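You operate a simulated robot arm through the tools that you are given. There is no shell and no other tool.

You run a simulated robot arm. Do the job below in one go: nothing can be reset, and whatever is moved stays where it is left.

JOB
Close the teal inlet valve, vent the blue test pot and slide the teal cup under the drain outlet.
Fine: the cup from the rubber mat at the back; inlet closed before the orange vent rocker goes to Open; it stays open; the green drain valve stays closed. Set down upright: what you pick out.

Only the result counts: the job must be done as asked and must still hold three seconds after the hand-in. Knocking over, shifting, dropping, spilling or breaking anything else fails it.

ROBOT AND FRAMES
A 7-joint arm with a fingered hand, fixed in place. Base frame: the origin is on the floor under the middle of its stand, x ahead of it, y to its left, z up. Units: cm, rad, N and s.
With the tool pointing down near the work surface it reaches from about 34 to 82 cm from the base axis. Its first joint turns from -2.007 to 2.007 rad. Payload 5 kg.
Tool frame: the origin (TCP) lies between the finger pads and is the grasp point; the fingertips stand 3.2 cm ahead of it; z points along the fingers, y is the line along which they close. The gripper opens to 16 cm; its body begins 8.9 cm behind the TCP. The gripper is a hand of 4 fingers: y runs from the thumb to the fingers, the wrist lies at [0, 0, -26.7] in the tool frame, and closing takes about 1.5 s.
Orientation is that of the tool frame in the base frame, as a unit quaternion [w, x, y, z]. With the fingers straight down and closing along the base's y, the tool's x points along the base's -x, its y along +y and its z along -z.

CONTROLS
- The arm moves only by the tool jog_arm. Its argument "plan" is a list of rows, each an object (a shift or turn left out is 0, a gripper value left out holds the last) with "dp": the shift along the tool's x, y, z in units of 50 mm (1.0 is 50 mm), a list of three; "turn": the turn, a rotation vector about the tool's x, y, z in units of 4 degrees (1.0 is 4 degrees), a list of three. In form: [{"dp": [dx, dy, dz], "turn": [rx, ry, rz]}, ...]. A call has 1 to 20 rows; each row shifts and turns the commanded pose from where the row before left it, along the tool's axes as they then stand. "grip" is the finger opening in cm, from 0 to 16, set as the call begins (left out, the last holds). A call with a number of a shift or a turn outside -1 to 1 is refused whole. Rows are played at 5 a second. More than 5 cm and 0.15 rad between two rows, or a gripper value outside its range, and nothing of the call is played. A pose out of reach is approached as far as the arm can. The call stops where the force on the tool passes 60 N (or 10 N more than at its start, if that is more) or the arm is blocked; 0.2 s more then pass. The fingers move at their own pace (about 10.8 cm/s each) and stop on an object; they squeeze with about 25 N. The grip force told is the motor's: it shows also when the fingers shut on nothing. Time passes only in rows, and 0.2 s behind the last, so rows that do not move let the fingers close. The reply holds the time, the measured pose of the TCP, the force on the tool along the base axes, the opening and the grip force, in the units named above and with some noise, with the torque about the TCP (base axes, N m) and any sound that the robot's microphone picked up.
- Cameras (640 x 400 px; columns grow to the right, rows downward): "scene" is fixed at [40.01, 49.88, 155.78]; the picture's right is [0.71, -0.71, 0.03], its down [-0.71, -0.71, -0.03] and it looks along [0.04, -0.00, -1.00] (base axes); focal length 350 px, centre (320, 200). "wrist" rides on the gripper at [8, -0.4, -11.4] in the tool frame; the picture's right is [0.05, 1.00, 0.00], its down [-0.82, 0.04, -0.58] and it looks along [-0.58, 0.03, 0.82] (tool axes); focal length 265 px, centre (320, 200). There is no depth. A picture from a camera that has moved, and an enlarged one, comes with that camera's place and axes in the base frame and with its lens.
- snapshot(camera): a new picture of that camera. It takes no simulated time.
- move_column(by): slides the trunk up (or, below 0, down) by that many cm; the arm rides with it, the base frame stays. It gives what a move gives, with no picture.
- move_fingers(finger1, finger2, finger3, thumb_bend): sets how far each is bent, from 0 (flat) to 100 (curled in); at 30 the hand is open as for a grip, at 70 the pads meet at the TCP. One left out holds its place. A second passes; each finger stops where it meets its share of the squeeze, and holds until it gets a number again. A gripper value or a shape takes the hand back. It gives what a move gives, with no picture; readings hold the bend of each and the force on the fingers (four entries, about 0 where the hand has none), thumb and palm.
- preshape(shape): the hand has 4 fingers and takes this shape, open, in about a second: jaw (thumb against the fingers, like two jaws); tri (thumb and two fingers); tip (a fingertip pinch); poke (one finger out to press); point (the index stretched); flat (the hand flat); cup (the hand cupped); fist (a fist). The gripper value then closes the fingers along that shape, each until it touches; the sizes above hold for jaw. It gives what a move gives, with no picture.
- close_up(camera, box): a new picture of the part [left, top, right, bottom] of that camera's present view, enlarged. It takes no simulated time.
- close_job(): hands the job in; it is judged then, once.

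Places have to be worked out from the pictures, the camera data and where the tool is seen. Open the gripper and draw the arm clear of the work before you hand the job in, unless the task says otherwise.

The tools are called after ">>>" as name(argument=value, ...) on one line, values as JSON. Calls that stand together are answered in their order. jog_arm: Moves the arm, as the interface text tells. Its arguments: {"type":"object","properties":{"plan":{"type":"array","items":{"type":"object","properties":{"dp":{"type":"array","items":{"type":"number"}},"turn":{"type":"array","items":{"type":"number"}}}}},"grip":{"type":"number"}},"required":["plan"]} The other tools are called the same way: move_column (by) moves the trunk up or down; preshape (shape) gives the hand a shape; move_fingers (finger1, finger2, finger3, thumb_bend) moves the fingers one by one; snapshot (camera) takes a picture; close_up (camera, box) takes an enlarged picture of a part of a camera's view; close_job () hands the job in.

At the start:

```text
clock: 0.0
eef_pos: [48.65, 24.53, 113.09]
tool_rot: [-0.001, 0.0, 1.0, 0.0]
contact_force: [-0.4, 0.1, 0.5]
wrist_torque: [-0.01, -0.01, -0.01]
width: 15.98
gripper_force: 0.0
shape: jaw
bend: [30.0, 30.0, 30.0, 30.0]
finger forces: [0.0, 0.0, 0.0, 0.0, 0.0, 0.0]
trunk travel left (down, up): [-85.0, 14.0]
```

scene: 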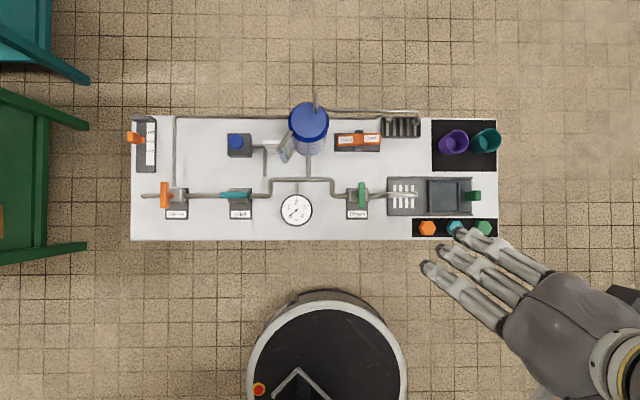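
wrist: 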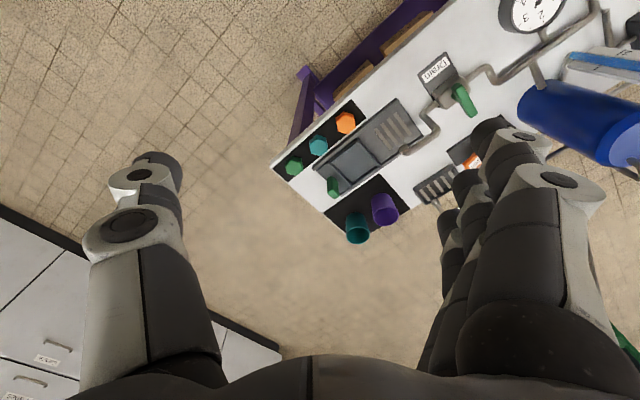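

I start by looking closely at the bench from the fixed camera to identify every part before I move anything.

>>> close_up(camera="scene", box=[120, 90, 320, 250])

>>> close_up(camera="scene", box=[310, 90, 510, 250])

>>> close_up(camera="wrist", box=[260, 0, 640, 260])

```text
2.50 times, centred on (220, 170) of scene
camera zoom: at [40.01, 49.88, 155.78], right [0.71, -0.71, 0.03], down [-0.71, -0.71, -0.03], along [0.04, 0.0, -1.0], focal length 874 px, centre (570, 275)
```

zoom: 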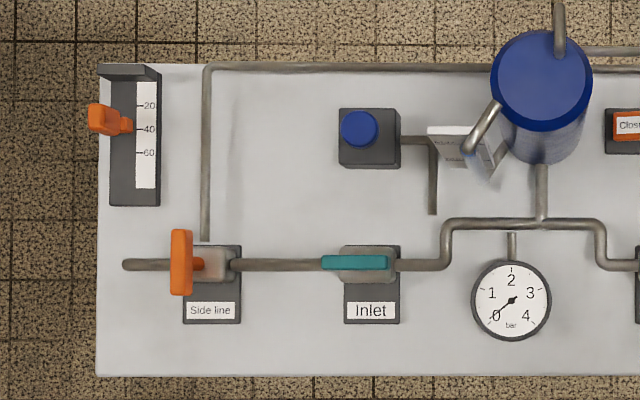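

```text
2.50 times, centred on (410, 170) of scene
camera zoom: at [40.01, 49.88, 155.78], right [0.71, -0.71, 0.03], down [-0.71, -0.71, -0.03], along [0.04, 0.0, -1.0], focal length 874 px, centre (95, 275)
```

zoom: 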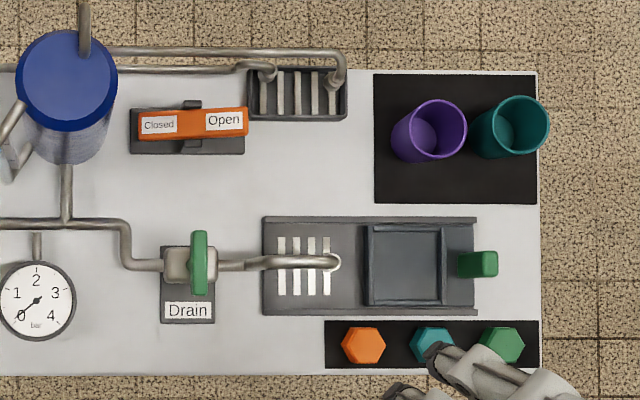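

```text
1.54 times, centred on (450, 130) of wrist
camera zoom: at [40.52, 24.11, 124.45], right [-0.05, 1.0, 0.0], down [0.82, 0.04, 0.58], along [0.58, 0.03, -0.82], focal length 408 px, centre (120, 308)
```

zoom: 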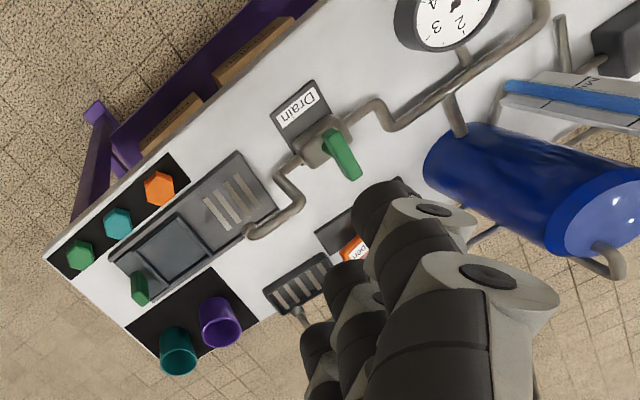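

The bench runs diagonally, with its top at about z≈80 cm. The teal inlet lever lies along its pipe (open) and the green drain lever lies across (closed). Before planning I zoom in on the inlet, the rocker, the carriage and the cups.

>>> close_up(camera="scene", box=[210, 175, 274, 215])

>>> close_up(camera="scene", box=[326, 117, 390, 157])

>>> close_up(camera="scene", box=[384, 165, 488, 230])

>>> close_up(camera="scene", box=[426, 115, 506, 165])

```text
10.00 times, centred on (242, 195) of scene
camera zoom: at [40.01, 49.88, 155.78], right [0.71, -0.71, 0.03], down [-0.71, -0.71, -0.03], along [0.04, 0.0, -1.0], focal length 3498 px, centre (1100, 250)
```

zoom: 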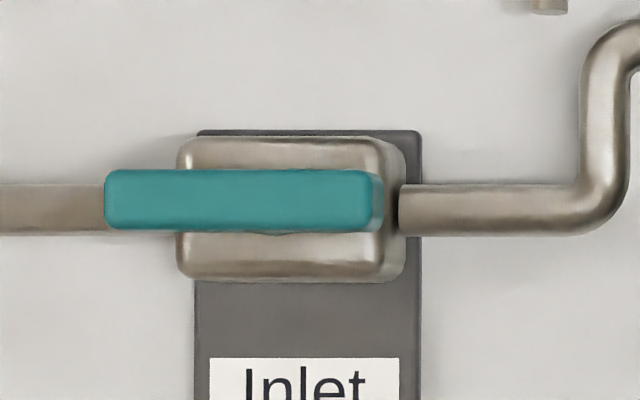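

```text
10.00 times, centred on (358, 137) of scene
camera zoom: at [40.01, 49.88, 155.78], right [0.71, -0.71, 0.03], down [-0.71, -0.71, -0.03], along [0.04, 0.0, -1.0], focal length 3498 px, centre (-60, 830)
```

zoom: 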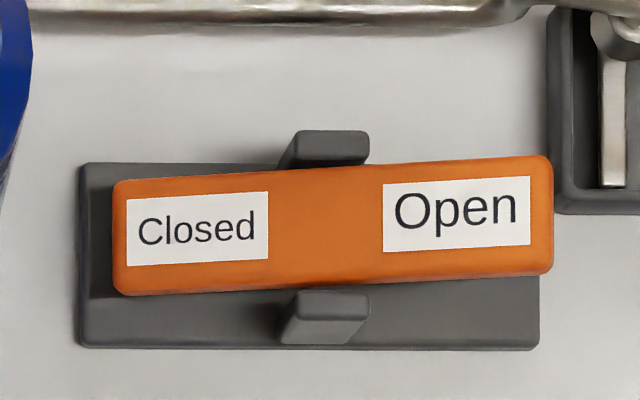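

```text
6.15 times, centred on (436, 198) of scene
camera zoom: at [40.01, 49.88, 155.78], right [0.71, -0.71, 0.03], down [-0.71, -0.71, -0.03], along [0.04, 0.0, -1.0], focal length 2153 px, centre (-394, 215)
```

zoom: 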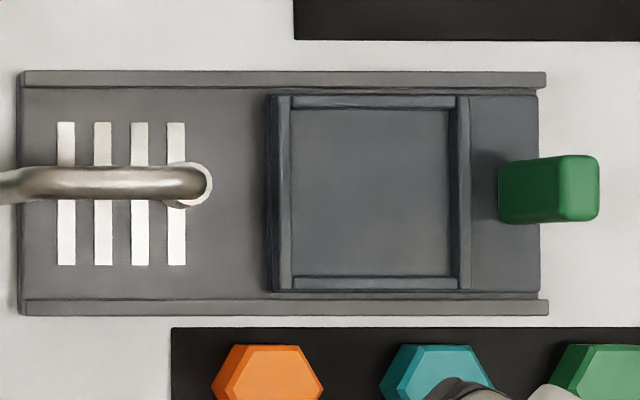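

```text
8.00 times, centred on (466, 140) of scene
camera zoom: at [40.01, 49.88, 155.78], right [0.71, -0.71, 0.03], down [-0.71, -0.71, -0.03], along [0.04, 0.0, -1.0], focal length 2799 px, centre (-848, 680)
```

zoom: 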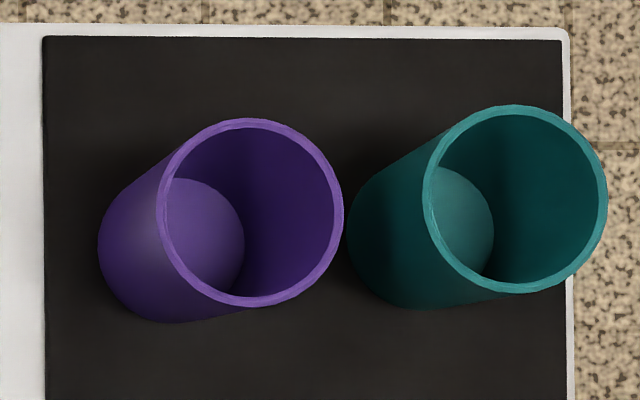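

The rocker's Open end is raised, so it now stands at Closed. The carriage has a recess at about (r 22, f 66.5), using r and f for the bench's right and far axes. I turn the hand 45° so its closing axis points across the bench, staying high, then look with the wrist camera.

>>> jog_arm(plan=[{"turn": [0, 0, 1]}, {"turn": [0, 0, 1]}, {"turn": [0, 0, 1]}, {"turn": [0, 0, 1]}, {"turn": [0, 0, 1]}, {"turn": [0, 0, 1]}, {"turn": [0, 0, 1]}, {"turn": [0, 0, 1]}, {"turn": [0, 0, 1]}, {"turn": [0, 0, 1]}, {"turn": [0, 0, 1]}, {"turn": [0, 0, 0.25]}, {"turn": [0, 0, 0]}])

>>> snapshot(camera="wrist")

>>> snapshot(camera="scene")

```text
clock: 2.8
eef_pos: [48.65, 24.56, 113.05]
tool_rot: [0.0, 0.383, 0.924, 0.0]
contact_force: [-0.4, 0.7, -0.5]
wrist_torque: [-0.02, 0.0, -0.02]
width: 15.99
gripper_force: 0.0
shape: jaw
bend: [30.0, 30.0, 30.0, 30.0]
finger forces: [0.0, 0.1, 0.0, 0.0, 0.1, 0.1]
trunk travel left (down, up): [-85.0, 14.0]
```

```text
taken
camera wrist: at [42.59, 29.92, 124.43], right [0.67, 0.74, 0.0], down [0.61, -0.55, 0.58], along [0.43, -0.39, -0.82], focal length 265 px, centre (320, 200)
```

wrist: 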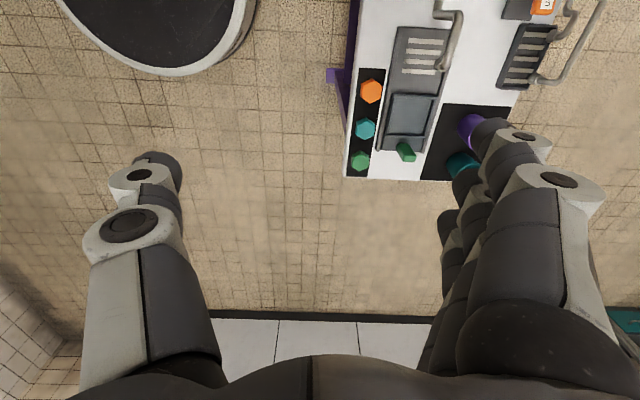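

```text
taken
```

scene: 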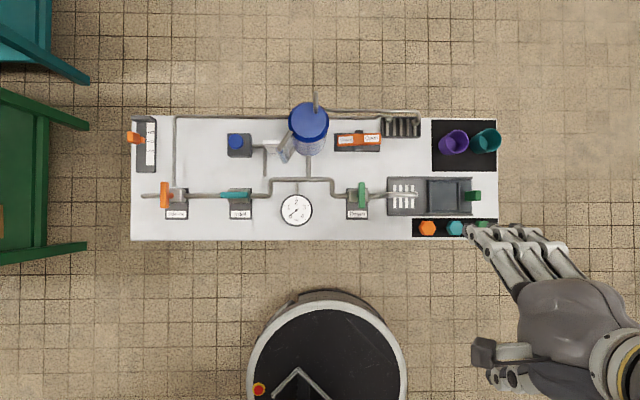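

The hand is now aligned with tool x = −r, y = +f and z down, with the TCP at r≈17, f≈51.8. I carry it high and leftward to a viewing spot near the inlet valve.

>>> jog_arm(plan=[{"dp": [0.9, 0.164, 0]}, {"dp": [0.9, 0.164, 0]}, {"dp": [0.9, 0.164, 0]}, {"dp": [0.9, 0.164, 0]}, {"dp": [0.9, 0.164, 0]}, {"dp": [0.9, 0.164, 0.16]}, {"dp": [0.9, 0.164, 0.16]}, {"dp": [0.9, 0.164, 0.32]}, {"dp": [0.9, 0.164, 0.48]}, {"dp": [0.9, 0.164, 0.48]}, {"dp": [0, 0, 0]}, {"dp": [0, 0, 0]}])

>>> snapshot(camera="wrist")

>>> snapshot(camera="scene")

```text
refused: row 9 steps farther than a row can; nothing moved
```

```text
taken
camera wrist: at [42.59, 29.92, 124.43], right [0.67, 0.74, 0.0], down [0.61, -0.55, 0.58], along [0.43, -0.39, -0.82], focal length 265 px, centre (320, 200)
```

wrist: 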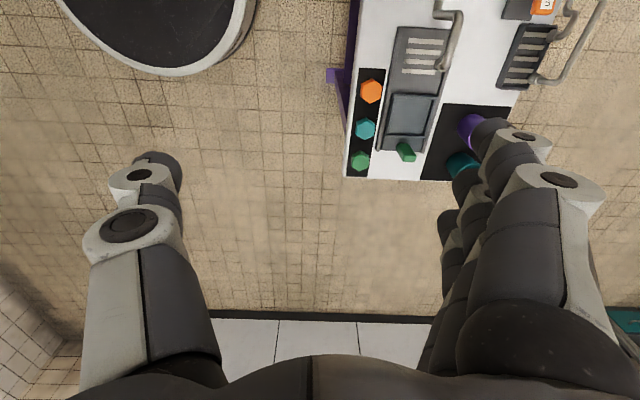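

```text
taken
```

scene: 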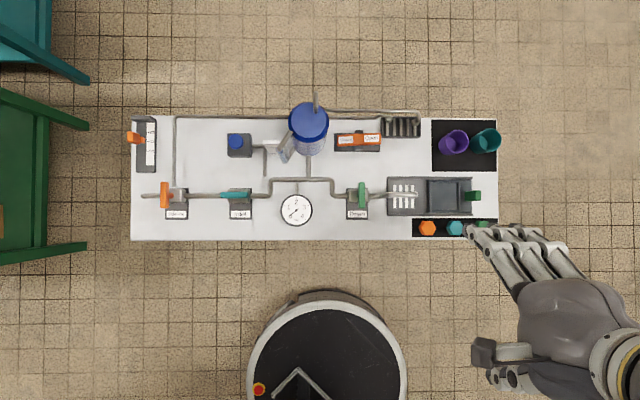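

The refusal was because the combined step passed 5 cm in one row. I repeat the move with smaller combined steps.

>>> jog_arm(plan=[{"dp": [0.75, 0.137, 0]}, {"dp": [0.75, 0.137, 0]}, {"dp": [0.75, 0.137, 0]}, {"dp": [0.75, 0.137, 0]}, {"dp": [0.75, 0.137, 0]}, {"dp": [0.75, 0.137, 0]}, {"dp": [0.75, 0.137, 0.27]}, {"dp": [0.75, 0.137, 0.27]}, {"dp": [0.75, 0.137, 0.27]}, {"dp": [0.75, 0.137, 0.27]}, {"dp": [0.75, 0.137, 0.27]}, {"dp": [0.75, 0.137, 0.27]}, {"dp": [0, 0, 0]}, {"dp": [0, 0, 0]}])

>>> snapshot(camera="wrist")

>>> snapshot(camera="scene")

```text
clock: 5.8
eef_pos: [22.69, 62.4, 104.97]
tool_rot: [0.0, 0.383, 0.924, 0.0]
contact_force: [-0.2, -0.4, -0.2]
wrist_torque: [-0.02, 0.01, 0.02]
width: 15.99
gripper_force: 0.1
shape: jaw
bend: [30.0, 30.0, 30.0, 30.0]
finger forces: [0.1, 0.1, 0.0, 0.1, 0.0, 0.0]
trunk travel left (down, up): [-85.0, 14.0]
```

```text
taken
camera wrist: at [16.58, 67.74, 116.29], right [0.67, 0.74, 0.0], down [0.61, -0.55, 0.58], along [0.43, -0.39, -0.82], focal length 265 px, centre (320, 200)
```

wrist: 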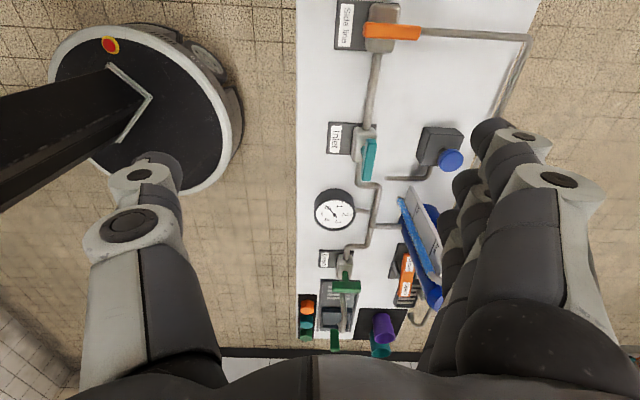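

```text
taken
```

scene: 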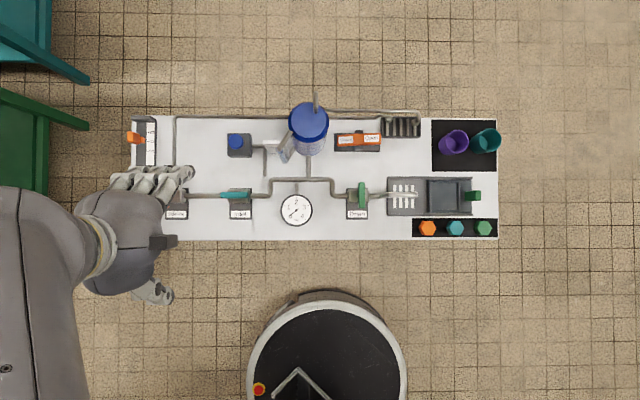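

I can see the inlet lever in the wrist view from here. I enlarge that area to fix its position and height.

>>> close_up(camera="wrist", box=[316, 110, 412, 170])

>>> close_up(camera="wrist", box=[280, 160, 440, 260])

```text
6.67 times, centred on (364, 140) of wrist
camera zoom: at [16.58, 67.74, 116.29], right [0.67, 0.74, 0.0], down [0.61, -0.55, 0.58], along [0.43, -0.39, -0.82], focal length 1769 px, centre (27, 600)
```

zoom: 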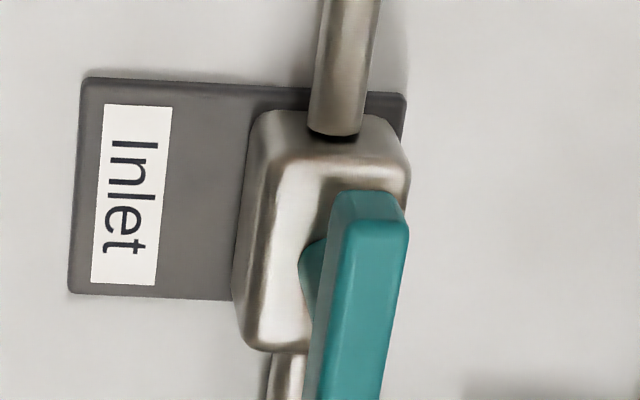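

```text
4.00 times, centred on (360, 210) of wrist
camera zoom: at [16.58, 67.74, 116.29], right [0.67, 0.74, 0.0], down [0.61, -0.55, 0.58], along [0.43, -0.39, -0.82], focal length 1062 px, centre (160, 160)
```

zoom: 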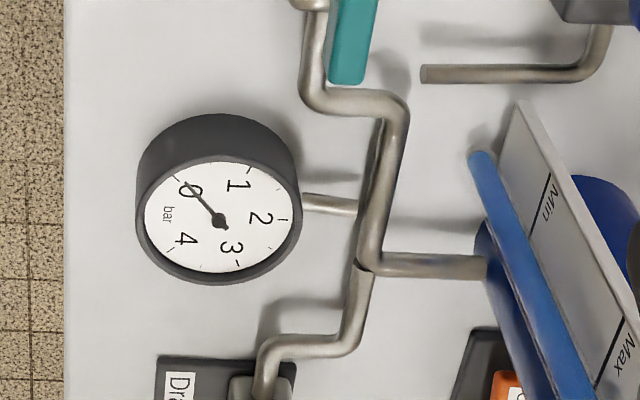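

The lever top is at z≈87.7, spans r −24.2 to −19.2 and has its pivot at about r −21.75, f 66.4; the body top is near z 84. I narrow the grip to 6 cm and move to 7 cm above the lever to check the alignment.

>>> jog_arm(grip=6, plan=[{"dp": [-0.32, 0.311, 0]}, {"dp": [-0.32, 0.311, 0]}, {"dp": [-0.32, 0.311, 0]}, {"dp": [-0.32, 0.311, 0]}, {"dp": [0, 0, 0.5]}, {"dp": [0, 0, 0.5]}, {"dp": [0, 0, 0.5]}, {"dp": [0, 0, 0.5]}, {"dp": [0, 0, 0]}, {"dp": [0, 0, 0]}])

>>> snapshot(camera="wrist")

>>> snapshot(camera="scene")

```text
clock: 8.0
eef_pos: [31.66, 62.16, 95.11]
tool_rot: [0.0, 0.383, 0.924, 0.0]
contact_force: [-0.4, 0.2, -0.8]
wrist_torque: [-0.01, -0.01, -0.01]
width: 6.09
gripper_force: 0.0
shape: jaw
bend: [73.0, 73.0, 73.0, 70.0]
finger forces: [0.0, 0.0, 0.1, 0.0, 0.1, 0.0]
trunk travel left (down, up): [-85.0, 14.0]
```

```text
taken
camera wrist: at [25.5, 67.48, 106.29], right [0.67, 0.74, 0.0], down [0.61, -0.55, 0.58], along [0.43, -0.39, -0.82], focal length 265 px, centre (320, 200)
```

wrist: 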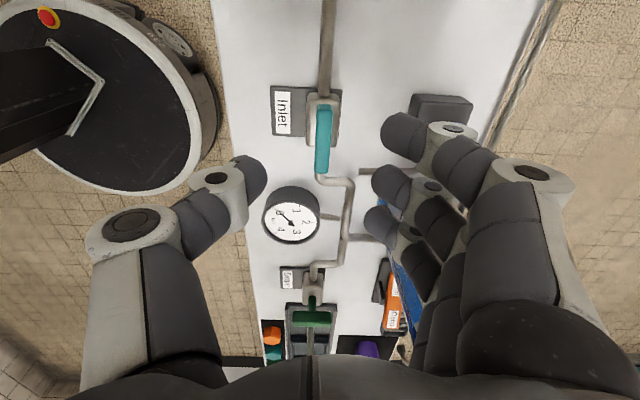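

```text
taken
```

scene: 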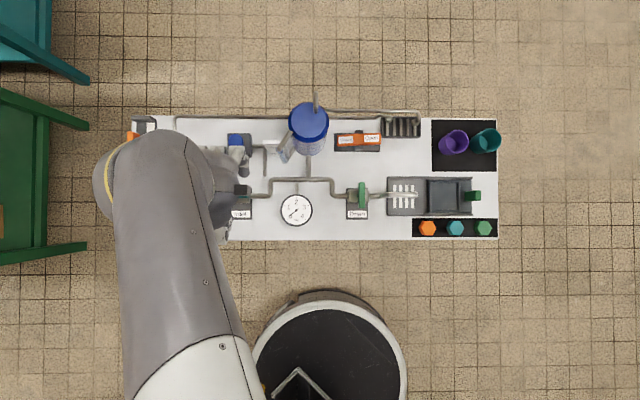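

The TCP is over the pivot (r −21.6, f 66.3) and the lever lies between thumb and fingers. I lower the hand to z≈88 and look again.

>>> jog_arm(plan=[{"dp": [0.03, 0, 0.355]}, {"dp": [0, 0, 0.355]}, {"dp": [0, 0, 0.355]}, {"dp": [0, 0, 0.3]}, {"dp": [0, 0, 0]}, {"dp": [0, 0, 0]}])

>>> snapshot(camera="wrist")

>>> close_up(camera="wrist", box=[220, 90, 420, 250])

```text
clock: 9.4
eef_pos: [31.43, 62.26, 88.22]
tool_rot: [0.0, 0.384, 0.923, 0.0]
contact_force: [0.6, 0.2, 0.0]
wrist_torque: [0.03, -0.01, 0.0]
width: 6.05
gripper_force: 0.0
shape: jaw
bend: [73.0, 73.0, 73.0, 70.0]
finger forces: [0.0, 0.0, 0.0, 0.0, 0.0, 0.0]
trunk travel left (down, up): [-85.0, 14.0]
```

```text
taken
camera wrist: at [25.43, 67.55, 99.52], right [0.67, 0.74, 0.0], down [0.61, -0.55, 0.58], along [0.43, -0.39, -0.82], focal length 265 px, centre (320, 200)
```

wrist: 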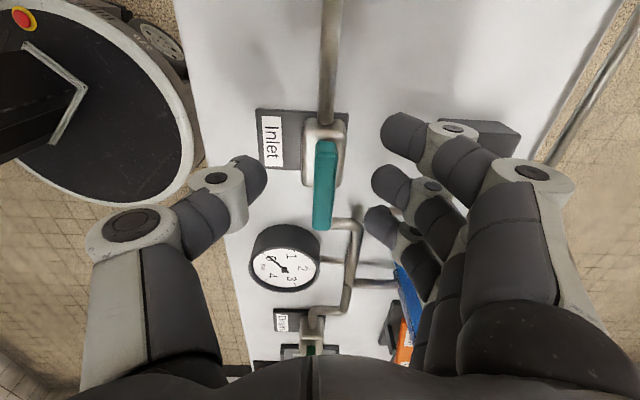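

```text
2.50 times, centred on (320, 170) of wrist
camera zoom: at [25.43, 67.55, 99.52], right [0.67, 0.74, 0.0], down [0.61, -0.55, 0.58], along [0.43, -0.39, -0.82], focal length 664 px, centre (320, 275)
```

zoom: 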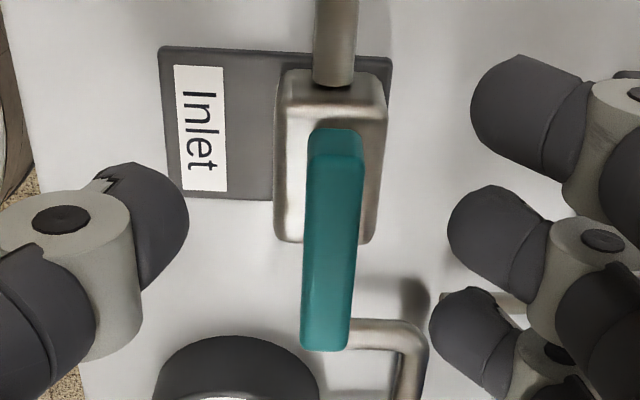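

The lever sits centred between thumb and fingers at pad height. I close the fingers on it gently without moving the arm.

>>> jog_arm(grip=0.8, plan=[{"dp": [0, 0.02, 0.04]}, {"dp": [0, 0, 0]}, {"dp": [0, 0, 0]}, {"dp": [0, 0, 0]}, {"dp": [0, 0, 0]}, {"dp": [0, 0, 0]}, {"dp": [0, 0, 0]}, {"dp": [0, 0, 0]}])

>>> close_up(camera="wrist", box=[220, 90, 420, 250])

```text
clock: 11.2
eef_pos: [31.56, 62.31, 88.0]
tool_rot: [0.0, 0.383, 0.924, 0.0]
contact_force: [2.7, 1.8, 1.1]
wrist_torque: [0.03, -0.06, 0.01]
width: 0.87
gripper_force: 0.1
shape: jaw
bend: [71.0, 71.0, 71.0, 70.0]
finger forces: [0.4, 1.6, 0.9, 0.0, 0.2, 0.0]
trunk travel left (down, up): [-85.0, 14.0]
```

```text
2.50 times, centred on (320, 170) of wrist
camera zoom: at [25.5, 67.64, 99.33], right [0.67, 0.74, 0.0], down [0.61, -0.55, 0.58], along [0.43, -0.39, -0.82], focal length 664 px, centre (320, 275)
```

zoom: 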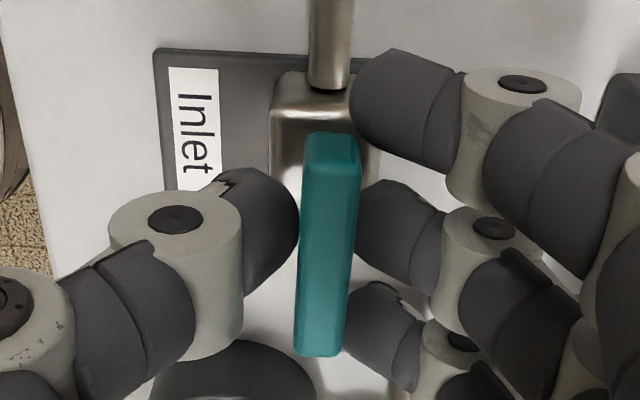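

The pads have reached the lever with light contact. I close fully for a firm hold.

>>> jog_arm(grip=0, plan=[{"dp": [0, 0, 0]}, {"dp": [0, 0, 0]}, {"dp": [0, 0, 0]}, {"dp": [0, 0, 0]}, {"dp": [0, 0, 0]}, {"dp": [0, 0, 0]}])

>>> close_up(camera="wrist", box=[220, 90, 420, 250])

```text
clock: 12.6
eef_pos: [31.48, 62.35, 87.94]
tool_rot: [-0.001, 0.383, 0.924, -0.001]
contact_force: [1.1, 1.2, -3.6]
wrist_torque: [0.07, -0.05, -0.01]
width: 0.57
gripper_force: 25.3
shape: jaw
bend: [71.0, 71.0, 71.0, 70.0]
finger forces: [6.5, 8.1, 7.4, 0.0, 21.6, 0.0]
trunk travel left (down, up): [-85.0, 14.0]
```

```text
2.50 times, centred on (320, 170) of wrist
camera zoom: at [25.48, 67.65, 99.29], right [0.67, 0.74, 0.0], down [0.61, -0.55, 0.58], along [0.43, -0.39, -0.82], focal length 664 px, centre (320, 275)
```

zoom: 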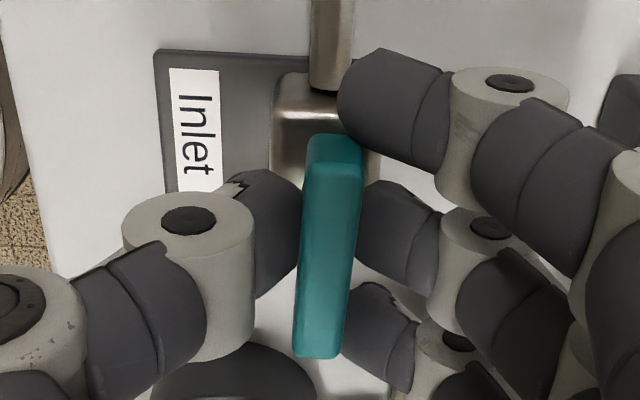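

I have a firm hold at about 25 N. I try a small turn, about 6° anticlockwise seen from above, and read the torque to learn which way the valve runs.

>>> jog_arm(plan=[{"turn": [0, 0, -0.5]}, {"turn": [0, 0, -0.5]}, {"turn": [0, 0, -0.5]}, {"dp": [0, 0, 0]}])

>>> close_up(camera="wrist", box=[220, 90, 420, 250])

```text
clock: 13.6
eef_pos: [31.44, 62.3, 87.98]
tool_rot: [0.0, 0.333, 0.943, 0.001]
contact_force: [-1.5, -0.6, -0.4]
wrist_torque: [0.03, 0.01, -0.05]
width: 0.55
gripper_force: 25.1
shape: jaw
bend: [71.0, 71.0, 71.0, 70.0]
finger forces: [7.6, 9.5, 6.1, 0.0, 22.5, 0.1]
trunk travel left (down, up): [-85.0, 14.0]
```

```text
2.50 times, centred on (320, 170) of wrist
camera zoom: at [24.92, 66.97, 99.27], right [0.59, 0.81, 0.0], down [0.66, -0.48, 0.58], along [0.47, -0.34, -0.82], focal length 664 px, centre (320, 275)
```

zoom: 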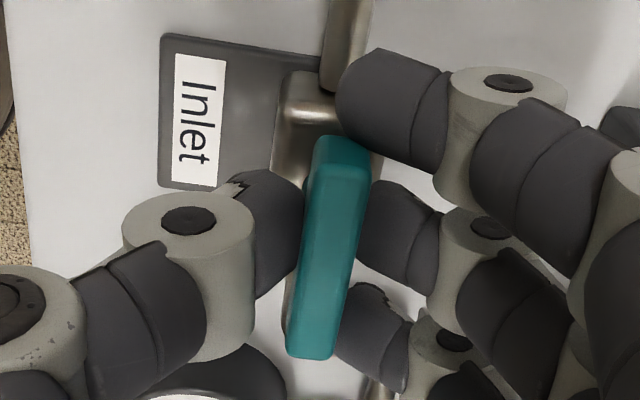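

The lever barely followed that turn, so it may be against its stop this way. I turn back and about 8° past centre clockwise to compare.

>>> jog_arm(plan=[{"turn": [0, 0, 0.5]}, {"turn": [0, 0, 0.5]}, {"turn": [0, 0, 0.5]}, {"turn": [0, 0, 0.5]}, {"turn": [0, 0, 0.5]}, {"turn": [0, 0, 0.5]}, {"turn": [0, 0, 0.5]}, {"dp": [0, 0, 0]}])

>>> close_up(camera="wrist", box=[220, 90, 420, 250])

```text
clock: 15.4
eef_pos: [31.45, 62.42, 87.97]
tool_rot: [0.001, 0.446, 0.895, 0.0]
contact_force: [-0.7, 3.6, -2.9]
wrist_torque: [0.13, 0.02, -0.01]
width: 0.56
gripper_force: 25.8
shape: jaw
bend: [71.0, 71.0, 71.0, 70.0]
finger forces: [9.1, 9.2, 7.3, 0.0, 21.6, 0.0]
trunk travel left (down, up): [-85.0, 14.0]
```

```text
2.50 times, centred on (320, 170) of wrist
camera zoom: at [26.28, 68.48, 99.27], right [0.77, 0.64, 0.0], down [0.52, -0.63, 0.58], along [0.37, -0.44, -0.82], focal length 664 px, centre (320, 275)
```

zoom: 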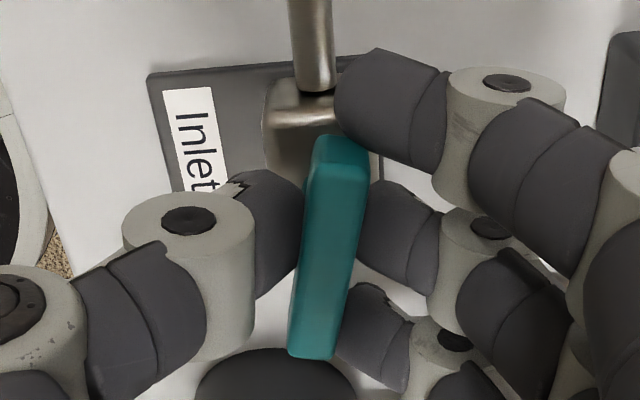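

The lever followed the hand clockwise with almost no torque, so clockwise is the way. I carry on turning clockwise and check that the arm keeps up.

>>> jog_arm(plan=[{"turn": [0, 0, 0.8]}, {"turn": [0, 0, 0.8]}, {"turn": [0, 0, 0.8]}, {"turn": [0, 0, 0.8]}, {"turn": [0, 0, 0.8]}, {"turn": [0, 0, 0.8]}, {"turn": [0, 0, 0.8]}, {"turn": [0, 0, 0.8]}, {"dp": [0, 0, 0]}])

>>> close_up(camera="wrist", box=[220, 90, 420, 250])

>>> snapshot(camera="scene")

```text
clock: 17.4
eef_pos: [31.65, 62.44, 88.06]
tool_rot: [0.0, 0.634, 0.774, 0.0]
contact_force: [3.6, 10.8, 0.2]
wrist_torque: [0.24, -0.15, 0.03]
width: 0.55
gripper_force: 25.2
shape: jaw
bend: [71.0, 71.0, 71.0, 70.0]
finger forces: [12.0, 10.5, 7.8, 0.1, 21.2, 0.0]
trunk travel left (down, up): [-85.0, 14.0]
```

```text
2.50 times, centred on (320, 170) of wrist
camera zoom: at [29.51, 70.17, 99.27], right [0.97, 0.25, 0.0], down [0.2, -0.79, 0.58], along [0.14, -0.56, -0.82], focal length 664 px, centre (320, 275)
```

zoom: 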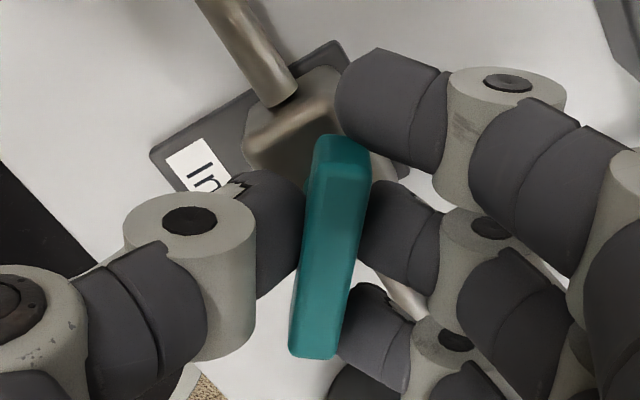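

```text
taken
```

scene: 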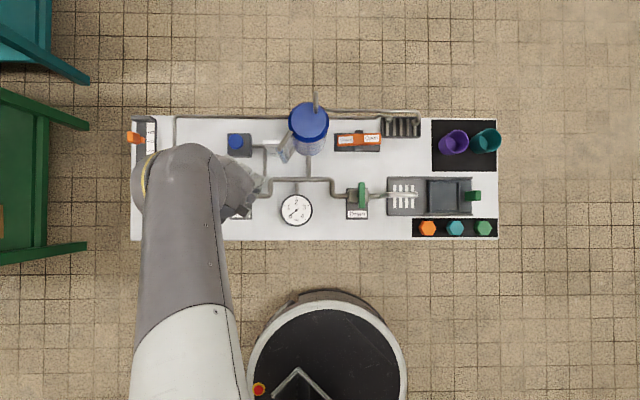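

The lever is following, about 35–40° round. A sideways force of about 10 N shows my centre is a few millimetres off the pivot, so I shift slightly while I go on turning.

>>> jog_arm(plan=[{"dp": [0.05, 0.04, 0], "turn": [0, 0, 0.6]}, {"turn": [0, 0, 0.8]}, {"turn": [0, 0, 0.8]}, {"turn": [0, 0, 0.8]}, {"turn": [0, 0, 0.8]}, {"turn": [0, 0, 0.8]}, {"dp": [0, 0, 0]}])

>>> close_up(camera="wrist", box=[220, 90, 420, 250])

```text
clock: 19.0
eef_pos: [31.7, 62.56, 87.94]
tool_rot: [0.001, 0.749, 0.663, -0.001]
contact_force: [-0.2, -4.7, -0.3]
wrist_torque: [-0.12, -0.02, 0.0]
width: 0.51
gripper_force: 25.3
shape: jaw
bend: [71.0, 71.0, 71.0, 70.0]
finger forces: [7.2, 10.0, 7.0, 0.0, 22.4, 0.1]
trunk travel left (down, up): [-85.0, 14.0]
```

```text
2.50 times, centred on (320, 170) of wrist
camera zoom: at [32.18, 70.51, 99.26], right [1.0, -0.07, 0.0], down [-0.06, -0.81, 0.58], along [-0.04, -0.58, -0.82], focal length 664 px, centre (320, 275)
```

zoom: 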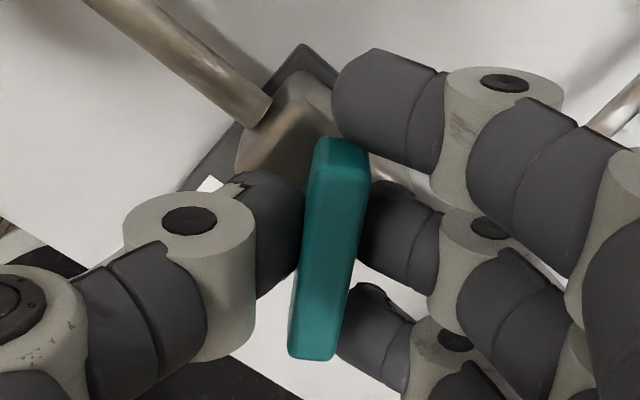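

The hand is at about 52° of turn, the lever is still following and forces are low. I continue clockwise.

>>> jog_arm(plan=[{"dp": [-0.02, 0, 0], "turn": [0, 0, 0.8]}, {"turn": [0, 0, 0.8]}, {"turn": [0, 0, 0.8]}, {"turn": [0, 0, 0.8]}, {"turn": [0, 0, 0.8]}, {"turn": [0, 0, 0.8]}, {"dp": [0, 0, 0]}])

>>> close_up(camera="wrist", box=[220, 90, 420, 250])

```text
clock: 20.6
eef_pos: [31.77, 62.47, 88.01]
tool_rot: [0.0, 0.849, 0.529, 0.0]
contact_force: [4.7, 2.1, -2.3]
wrist_torque: [0.0, -0.14, 0.0]
width: 0.54
gripper_force: 25.6
shape: jaw
bend: [71.0, 71.0, 71.0, 70.0]
finger forces: [9.9, 10.6, 7.3, 0.0, 20.7, 0.1]
trunk travel left (down, up): [-85.0, 14.0]
```

```text
2.50 times, centred on (320, 170) of wrist
camera zoom: at [34.86, 69.88, 99.28], right [0.92, -0.39, 0.0], down [-0.32, -0.75, 0.58], along [-0.23, -0.53, -0.82], focal length 664 px, centre (320, 275)
```

zoom: 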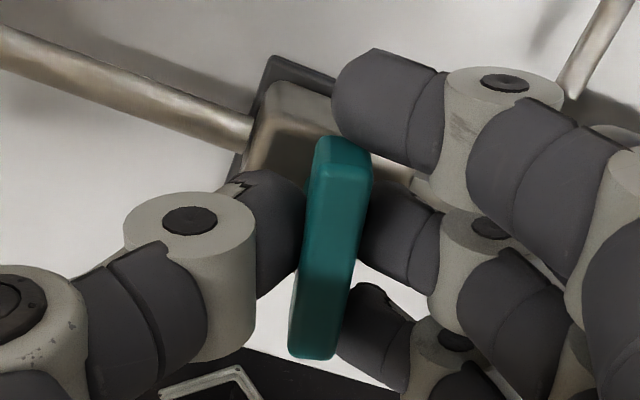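

Now at about 71° of hand turn, still following. I go on in smaller steps and watch for the stop.

>>> jog_arm(plan=[{"turn": [0, 0, 0.7]}, {"turn": [0, 0, 0.7]}, {"turn": [0, 0, 0.7]}, {"turn": [0, 0, 0.7]}, {"dp": [0, 0, 0]}])

>>> close_up(camera="wrist", box=[220, 90, 420, 250])

```text
clock: 21.8
eef_pos: [31.84, 62.56, 87.98]
tool_rot: [0.0, 0.897, 0.443, 0.001]
contact_force: [8.6, 3.8, -1.7]
wrist_torque: [0.09, -0.23, 0.04]
width: 0.53
gripper_force: 25.4
shape: jaw
bend: [71.0, 71.0, 71.0, 70.0]
finger forces: [11.6, 10.7, 7.1, 0.0, 21.1, 0.0]
trunk travel left (down, up): [-85.0, 14.0]
```

```text
2.50 times, centred on (320, 170) of wrist
camera zoom: at [36.29, 69.11, 99.27], right [0.82, -0.57, 0.0], down [-0.46, -0.67, 0.58], along [-0.33, -0.48, -0.82], focal length 664 px, centre (320, 275)
```

zoom: 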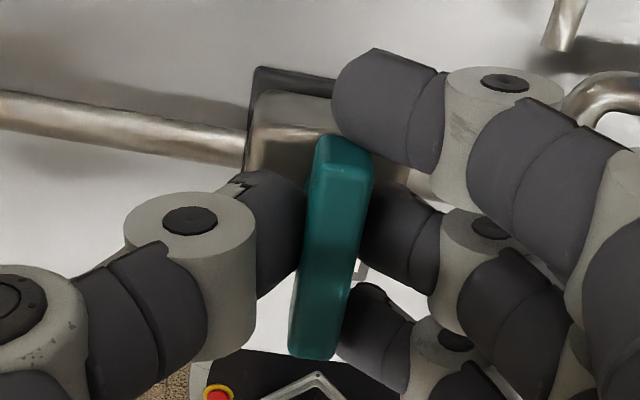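

The hand is at about 82°. I push a little further and watch whether the lever starts slipping in the grip, which would mean the end stop.

>>> jog_arm(plan=[{"dp": [0.02, 0.04, 0], "turn": [0, 0, 0.6]}, {"turn": [0, 0, 0.6]}, {"turn": [0, 0, 0.6]}, {"dp": [0, 0, 0]}])

>>> close_up(camera="wrist", box=[220, 90, 420, 250])

```text
clock: 22.8
eef_pos: [31.83, 62.58, 87.93]
tool_rot: [0.0, 0.923, 0.386, 0.0]
contact_force: [2.7, 4.6, 0.7]
wrist_torque: [-0.01, -0.04, 0.33]
width: 0.56
gripper_force: 24.9
shape: jaw
bend: [71.0, 71.0, 71.0, 70.0]
finger forces: [16.1, 8.3, 10.1, 0.1, 24.2, 0.0]
trunk travel left (down, up): [-85.0, 14.0]
```

```text
2.50 times, centred on (320, 170) of wrist
camera zoom: at [37.15, 68.5, 99.26], right [0.75, -0.66, 0.0], down [-0.54, -0.61, 0.58], along [-0.38, -0.43, -0.82], focal length 664 px, centre (320, 275)
```

zoom: 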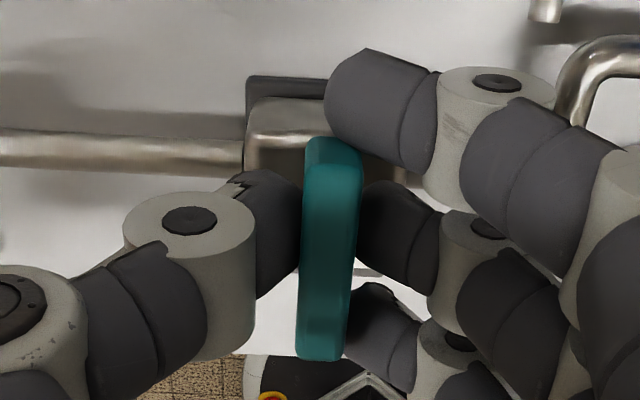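

The torque jumped to 0.33 N·m and the lever began to slip in the grip at 90°, so it is at its closed stop. I open to 4.5 cm and rise straight up.

>>> jog_arm(grip=4.5, plan=[{"dp": [0, 0, 0]}, {"dp": [0, 0, 0]}, {"dp": [0, 0, 0]}, {"dp": [0, 0, 0]}, {"dp": [0, 0, -0.3]}, {"dp": [0, 0, -0.6]}, {"dp": [0, 0, -0.8]}, {"dp": [0, 0, -0.8]}, {"dp": [0, 0, -0.8]}, {"dp": [0, 0, 0]}])

>>> snapshot(camera="wrist")

>>> snapshot(camera="scene")

```text
clock: 25.0
eef_pos: [31.86, 62.44, 104.48]
tool_rot: [0.001, 0.923, 0.386, 0.0]
contact_force: [-0.1, 0.1, 0.3]
wrist_torque: [-0.01, 0.03, 0.04]
width: 4.42
gripper_force: 0.0
shape: jaw
bend: [73.0, 73.0, 73.0, 70.0]
finger forces: [0.0, 0.0, 0.0, 0.0, 0.0, 0.0]
trunk travel left (down, up): [-85.0, 14.0]
```

```text
taken
camera wrist: at [37.13, 68.47, 115.75], right [0.75, -0.66, 0.0], down [-0.54, -0.61, 0.58], along [-0.38, -0.43, -0.82], focal length 265 px, centre (320, 200)
```

wrist: 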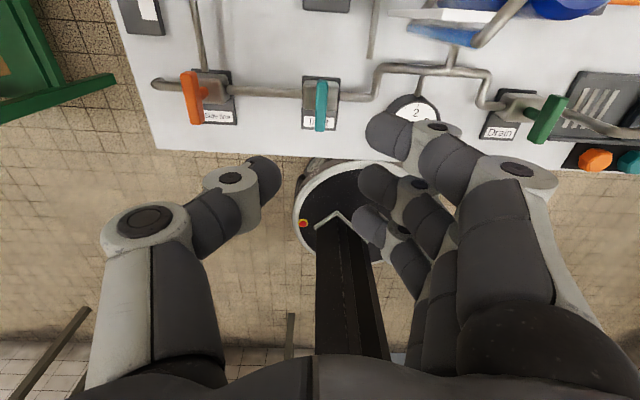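

```text
taken
```

scene: 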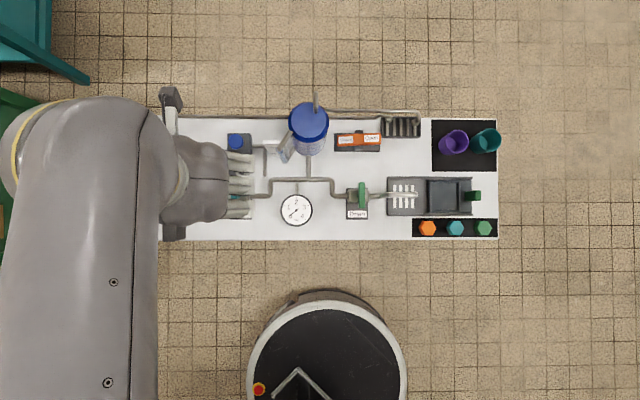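

The inlet lever now stands across its pipe like the other closed valves. I enlarge to confirm the angle.

>>> close_up(camera="wrist", box=[140, 50, 396, 210])

```text
2.50 times, centred on (268, 130) of wrist
camera zoom: at [37.13, 68.47, 115.75], right [0.75, -0.66, 0.0], down [-0.54, -0.61, 0.58], along [-0.38, -0.43, -0.82], focal length 664 px, centre (450, 375)
```

zoom: 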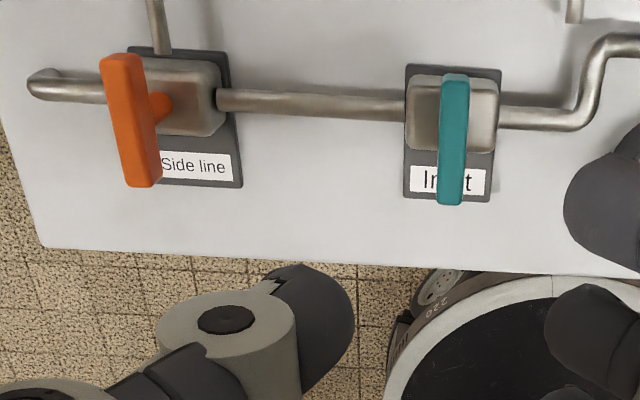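

The inlet is confirmed closed. Next is the rocker. There is a tall thin pipe above the pot, so I raise the hand and pull it back towards the front, then travel right past the pot.

>>> jog_arm(plan=[{"dp": [-0.5, 0, -0.6]}, {"dp": [-0.5, 0, -0.6]}, {"dp": [-0.4, 0, -0.4]}, {"dp": [0, 0.9, 0]}, {"dp": [0, 0.9, 0]}, {"dp": [0, 0.9, 0]}, {"dp": [0, 0.9, 0]}, {"dp": [0, 0.9, 0]}, {"dp": [0, 0.9, 0]}, {"dp": [0, 0.9, 0]}, {"dp": [0, 0, 0]}])

>>> jog_arm(plan=[{"turn": [0, 0, -1]}, {"turn": [0, 0, -1]}, {"turn": [0, 0, -1]}, {"turn": [0, 0, -1]}, {"turn": [0, 0, -1]}, {"turn": [0, 0, -1]}, {"turn": [0, 0, -1]}, {"turn": [0, 0, -1]}, {"turn": [0, 0, -1]}, {"turn": [0, 0, -1]}, {"turn": [0, 0, -1]}, {"turn": [0, 0, -1]}, {"turn": [0, 0, -1]}, {"turn": [0, 0, -1]}, {"turn": [0, 0, -1]}, {"turn": [0, 0, -1]}, {"turn": [0, 0, -1]}, {"turn": [0, 0, -1]}, {"turn": [0, 0, -1]}, {"turn": [0, 0, -1]}])

>>> jog_arm(plan=[{"turn": [0, 0, -1]}, {"turn": [0, 0, -1]}, {"turn": [0, 0, -0.43]}, {"dp": [0, 0, 0]}])

>>> preshape(shape="poke")

>>> snapshot(camera="wrist")

>>> snapshot(camera="scene")

```text
clock: 27.4
eef_pos: [49.43, 35.32, 112.38]
tool_rot: [0.0, 0.922, 0.387, 0.001]
contact_force: [-0.2, 0.5, 0.1]
wrist_torque: [-0.04, 0.02, 0.04]
width: 4.46
gripper_force: 0.0
shape: jaw
bend: [73.0, 73.0, 73.0, 70.0]
finger forces: [0.1, 0.0, 0.0, 0.0, 0.1, 0.0]
trunk travel left (down, up): [-85.0, 14.0]
```

```text
clock: 31.6
eef_pos: [49.49, 35.45, 112.47]
tool_rot: [0.0, 0.458, 0.889, 0.0]
contact_force: [0.0, -0.2, -0.6]
wrist_torque: [0.01, -0.01, 0.0]
width: 4.46
gripper_force: 0.0
shape: jaw
bend: [73.0, 73.0, 73.0, 70.0]
finger forces: [0.0, 0.0, 0.0, 0.0, 0.0, 0.0]
trunk travel left (down, up): [-85.0, 14.0]
```

```text
clock: 32.6
eef_pos: [49.51, 35.39, 112.44]
tool_rot: [0.0, 0.381, 0.924, 0.0]
contact_force: [0.2, 0.0, -0.2]
wrist_torque: [0.01, 0.02, 0.02]
width: 4.48
gripper_force: 0.1
shape: jaw
bend: [73.0, 73.0, 73.0, 70.0]
finger forces: [0.0, 0.0, 0.0, 0.0, 0.1, 0.0]
trunk travel left (down, up): [-85.0, 14.0]
```

```text
clock: 33.5
eef_pos: [49.34, 35.45, 112.49]
tool_rot: [0.0, 0.381, 0.925, 0.0]
contact_force: [0.8, -0.1, 0.2]
wrist_torque: [0.0, 0.03, -0.01]
width: 0.0
gripper_force: 0.0
shape: poke
bend: [100.0, 100.0, 100.0, 47.0]
finger forces: [0.1, 0.0, 0.1, 0.1, 0.0, 0.0]
trunk travel left (down, up): [-85.0, 14.0]
```

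```text
taken
camera wrist: at [43.35, 40.7, 123.82], right [0.67, 0.74, 0.0], down [0.61, -0.54, 0.58], along [0.43, -0.39, -0.82], focal length 265 px, centre (320, 200)
```

wrist: 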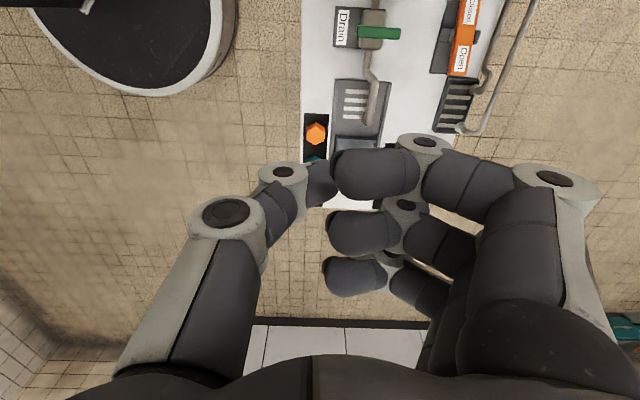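

```text
taken
```

scene: 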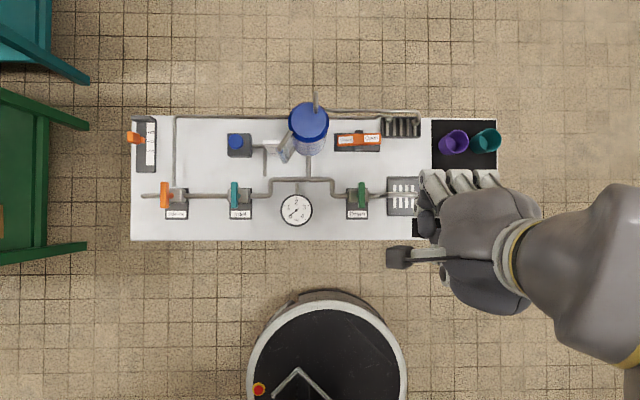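

In the poke shape the thumb sticks out and the fingers curl. I also try "point" to see which shape gives the cleaner single fingertip.

>>> preshape(shape="point")

>>> snapshot(camera="wrist")

>>> snapshot(camera="scene")

```text
clock: 34.4
eef_pos: [49.41, 35.4, 112.57]
tool_rot: [0.0, 0.381, 0.925, 0.0]
contact_force: [-0.3, 1.1, 0.2]
wrist_torque: [-0.02, 0.05, -0.02]
width: 15.25
gripper_force: 0.1
shape: point
bend: [30.0, 100.0, 100.0, 54.0]
finger forces: [0.0, 0.1, 0.0, 0.1, 0.0, 0.0]
trunk travel left (down, up): [-85.0, 14.0]
```

```text
taken
camera wrist: at [43.35, 40.7, 123.82], right [0.67, 0.74, 0.0], down [0.61, -0.54, 0.58], along [0.43, -0.39, -0.82], focal length 265 px, centre (320, 200)
```

wrist: 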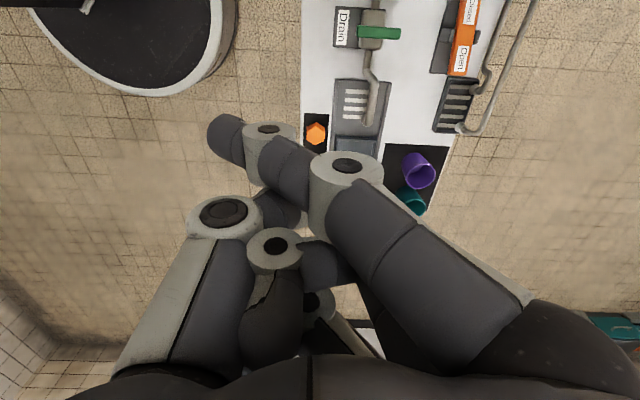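

```text
taken
```

scene: 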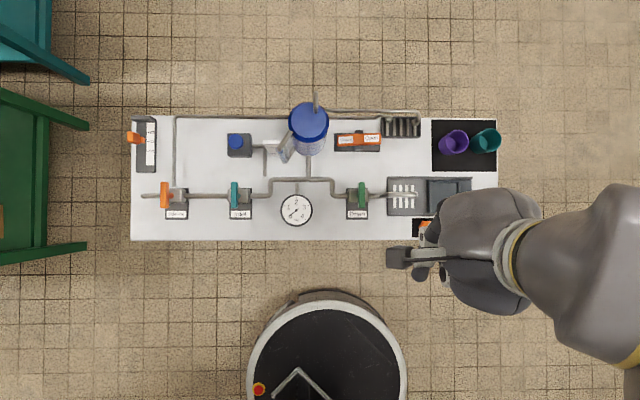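

The index may still be settling, so I let a moment pass and look again.

>>> jog_arm(plan=[{"dp": [0, 0, 0]}, {"dp": [0, 0, 0]}, {"dp": [0, 0, 0]}, {"dp": [0, 0, 0]}])

>>> snapshot(camera="wrist")

```text
clock: 35.4
eef_pos: [49.48, 35.4, 112.5]
tool_rot: [0.0, 0.381, 0.924, 0.0]
contact_force: [0.5, 0.0, -0.4]
wrist_torque: [0.05, 0.02, -0.02]
width: 15.21
gripper_force: 0.1
shape: point
bend: [30.0, 100.0, 100.0, 54.0]
finger forces: [0.1, 0.0, 0.1, 0.0, 0.0, 0.0]
trunk travel left (down, up): [-85.0, 14.0]
```

```text
taken
camera wrist: at [43.35, 40.7, 123.82], right [0.67, 0.74, 0.0], down [0.61, -0.54, 0.58], along [0.43, -0.39, -0.82], focal length 265 px, centre (320, 200)
```

wrist: 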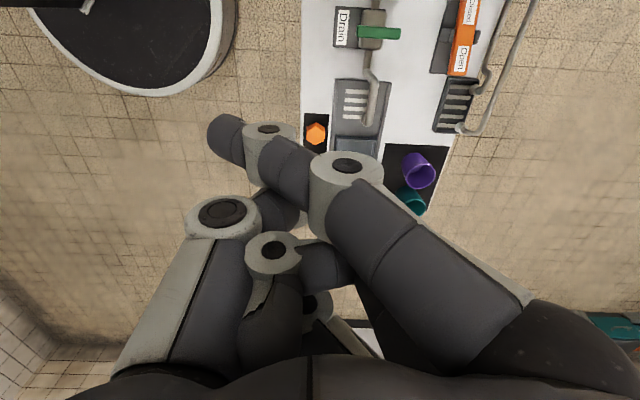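

The pointed index slants across the palm, so it would not press straight down. Before choosing a press I check the pipes around the rocker for clearance.

>>> close_up(camera="wrist", box=[400, 0, 560, 100])

>>> close_up(camera="scene", box=[290, 60, 434, 160])

```text
4.00 times, centred on (480, 50) of wrist
camera zoom: at [43.35, 40.7, 123.82], right [0.67, 0.74, 0.0], down [0.61, -0.54, 0.58], along [0.43, -0.39, -0.82], focal length 1062 px, centre (-320, 800)
```

zoom: 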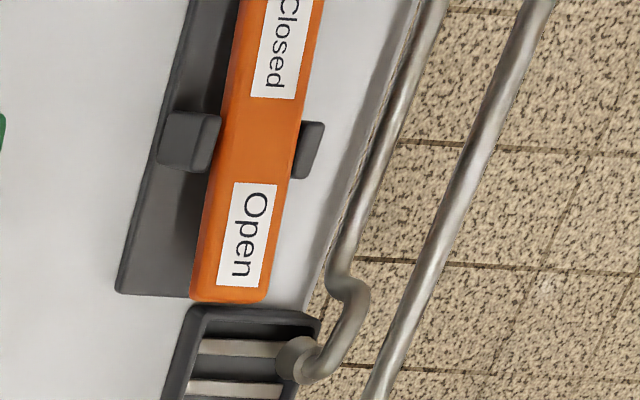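

```text
4.00 times, centred on (362, 110) of scene
camera zoom: at [40.01, 49.88, 155.78], right [0.71, -0.71, 0.03], down [-0.71, -0.71, -0.03], along [0.04, 0.0, -1.0], focal length 1399 px, centre (152, 560)
```

zoom: 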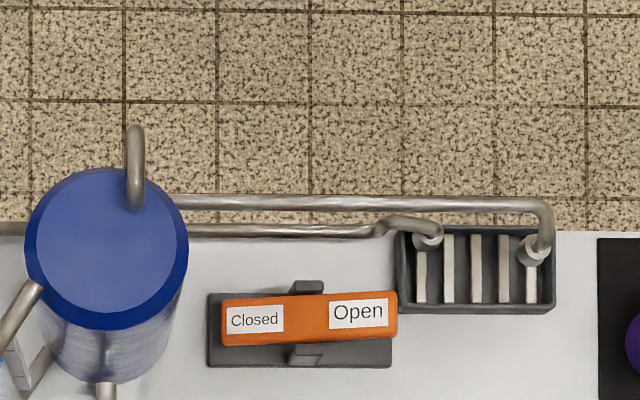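

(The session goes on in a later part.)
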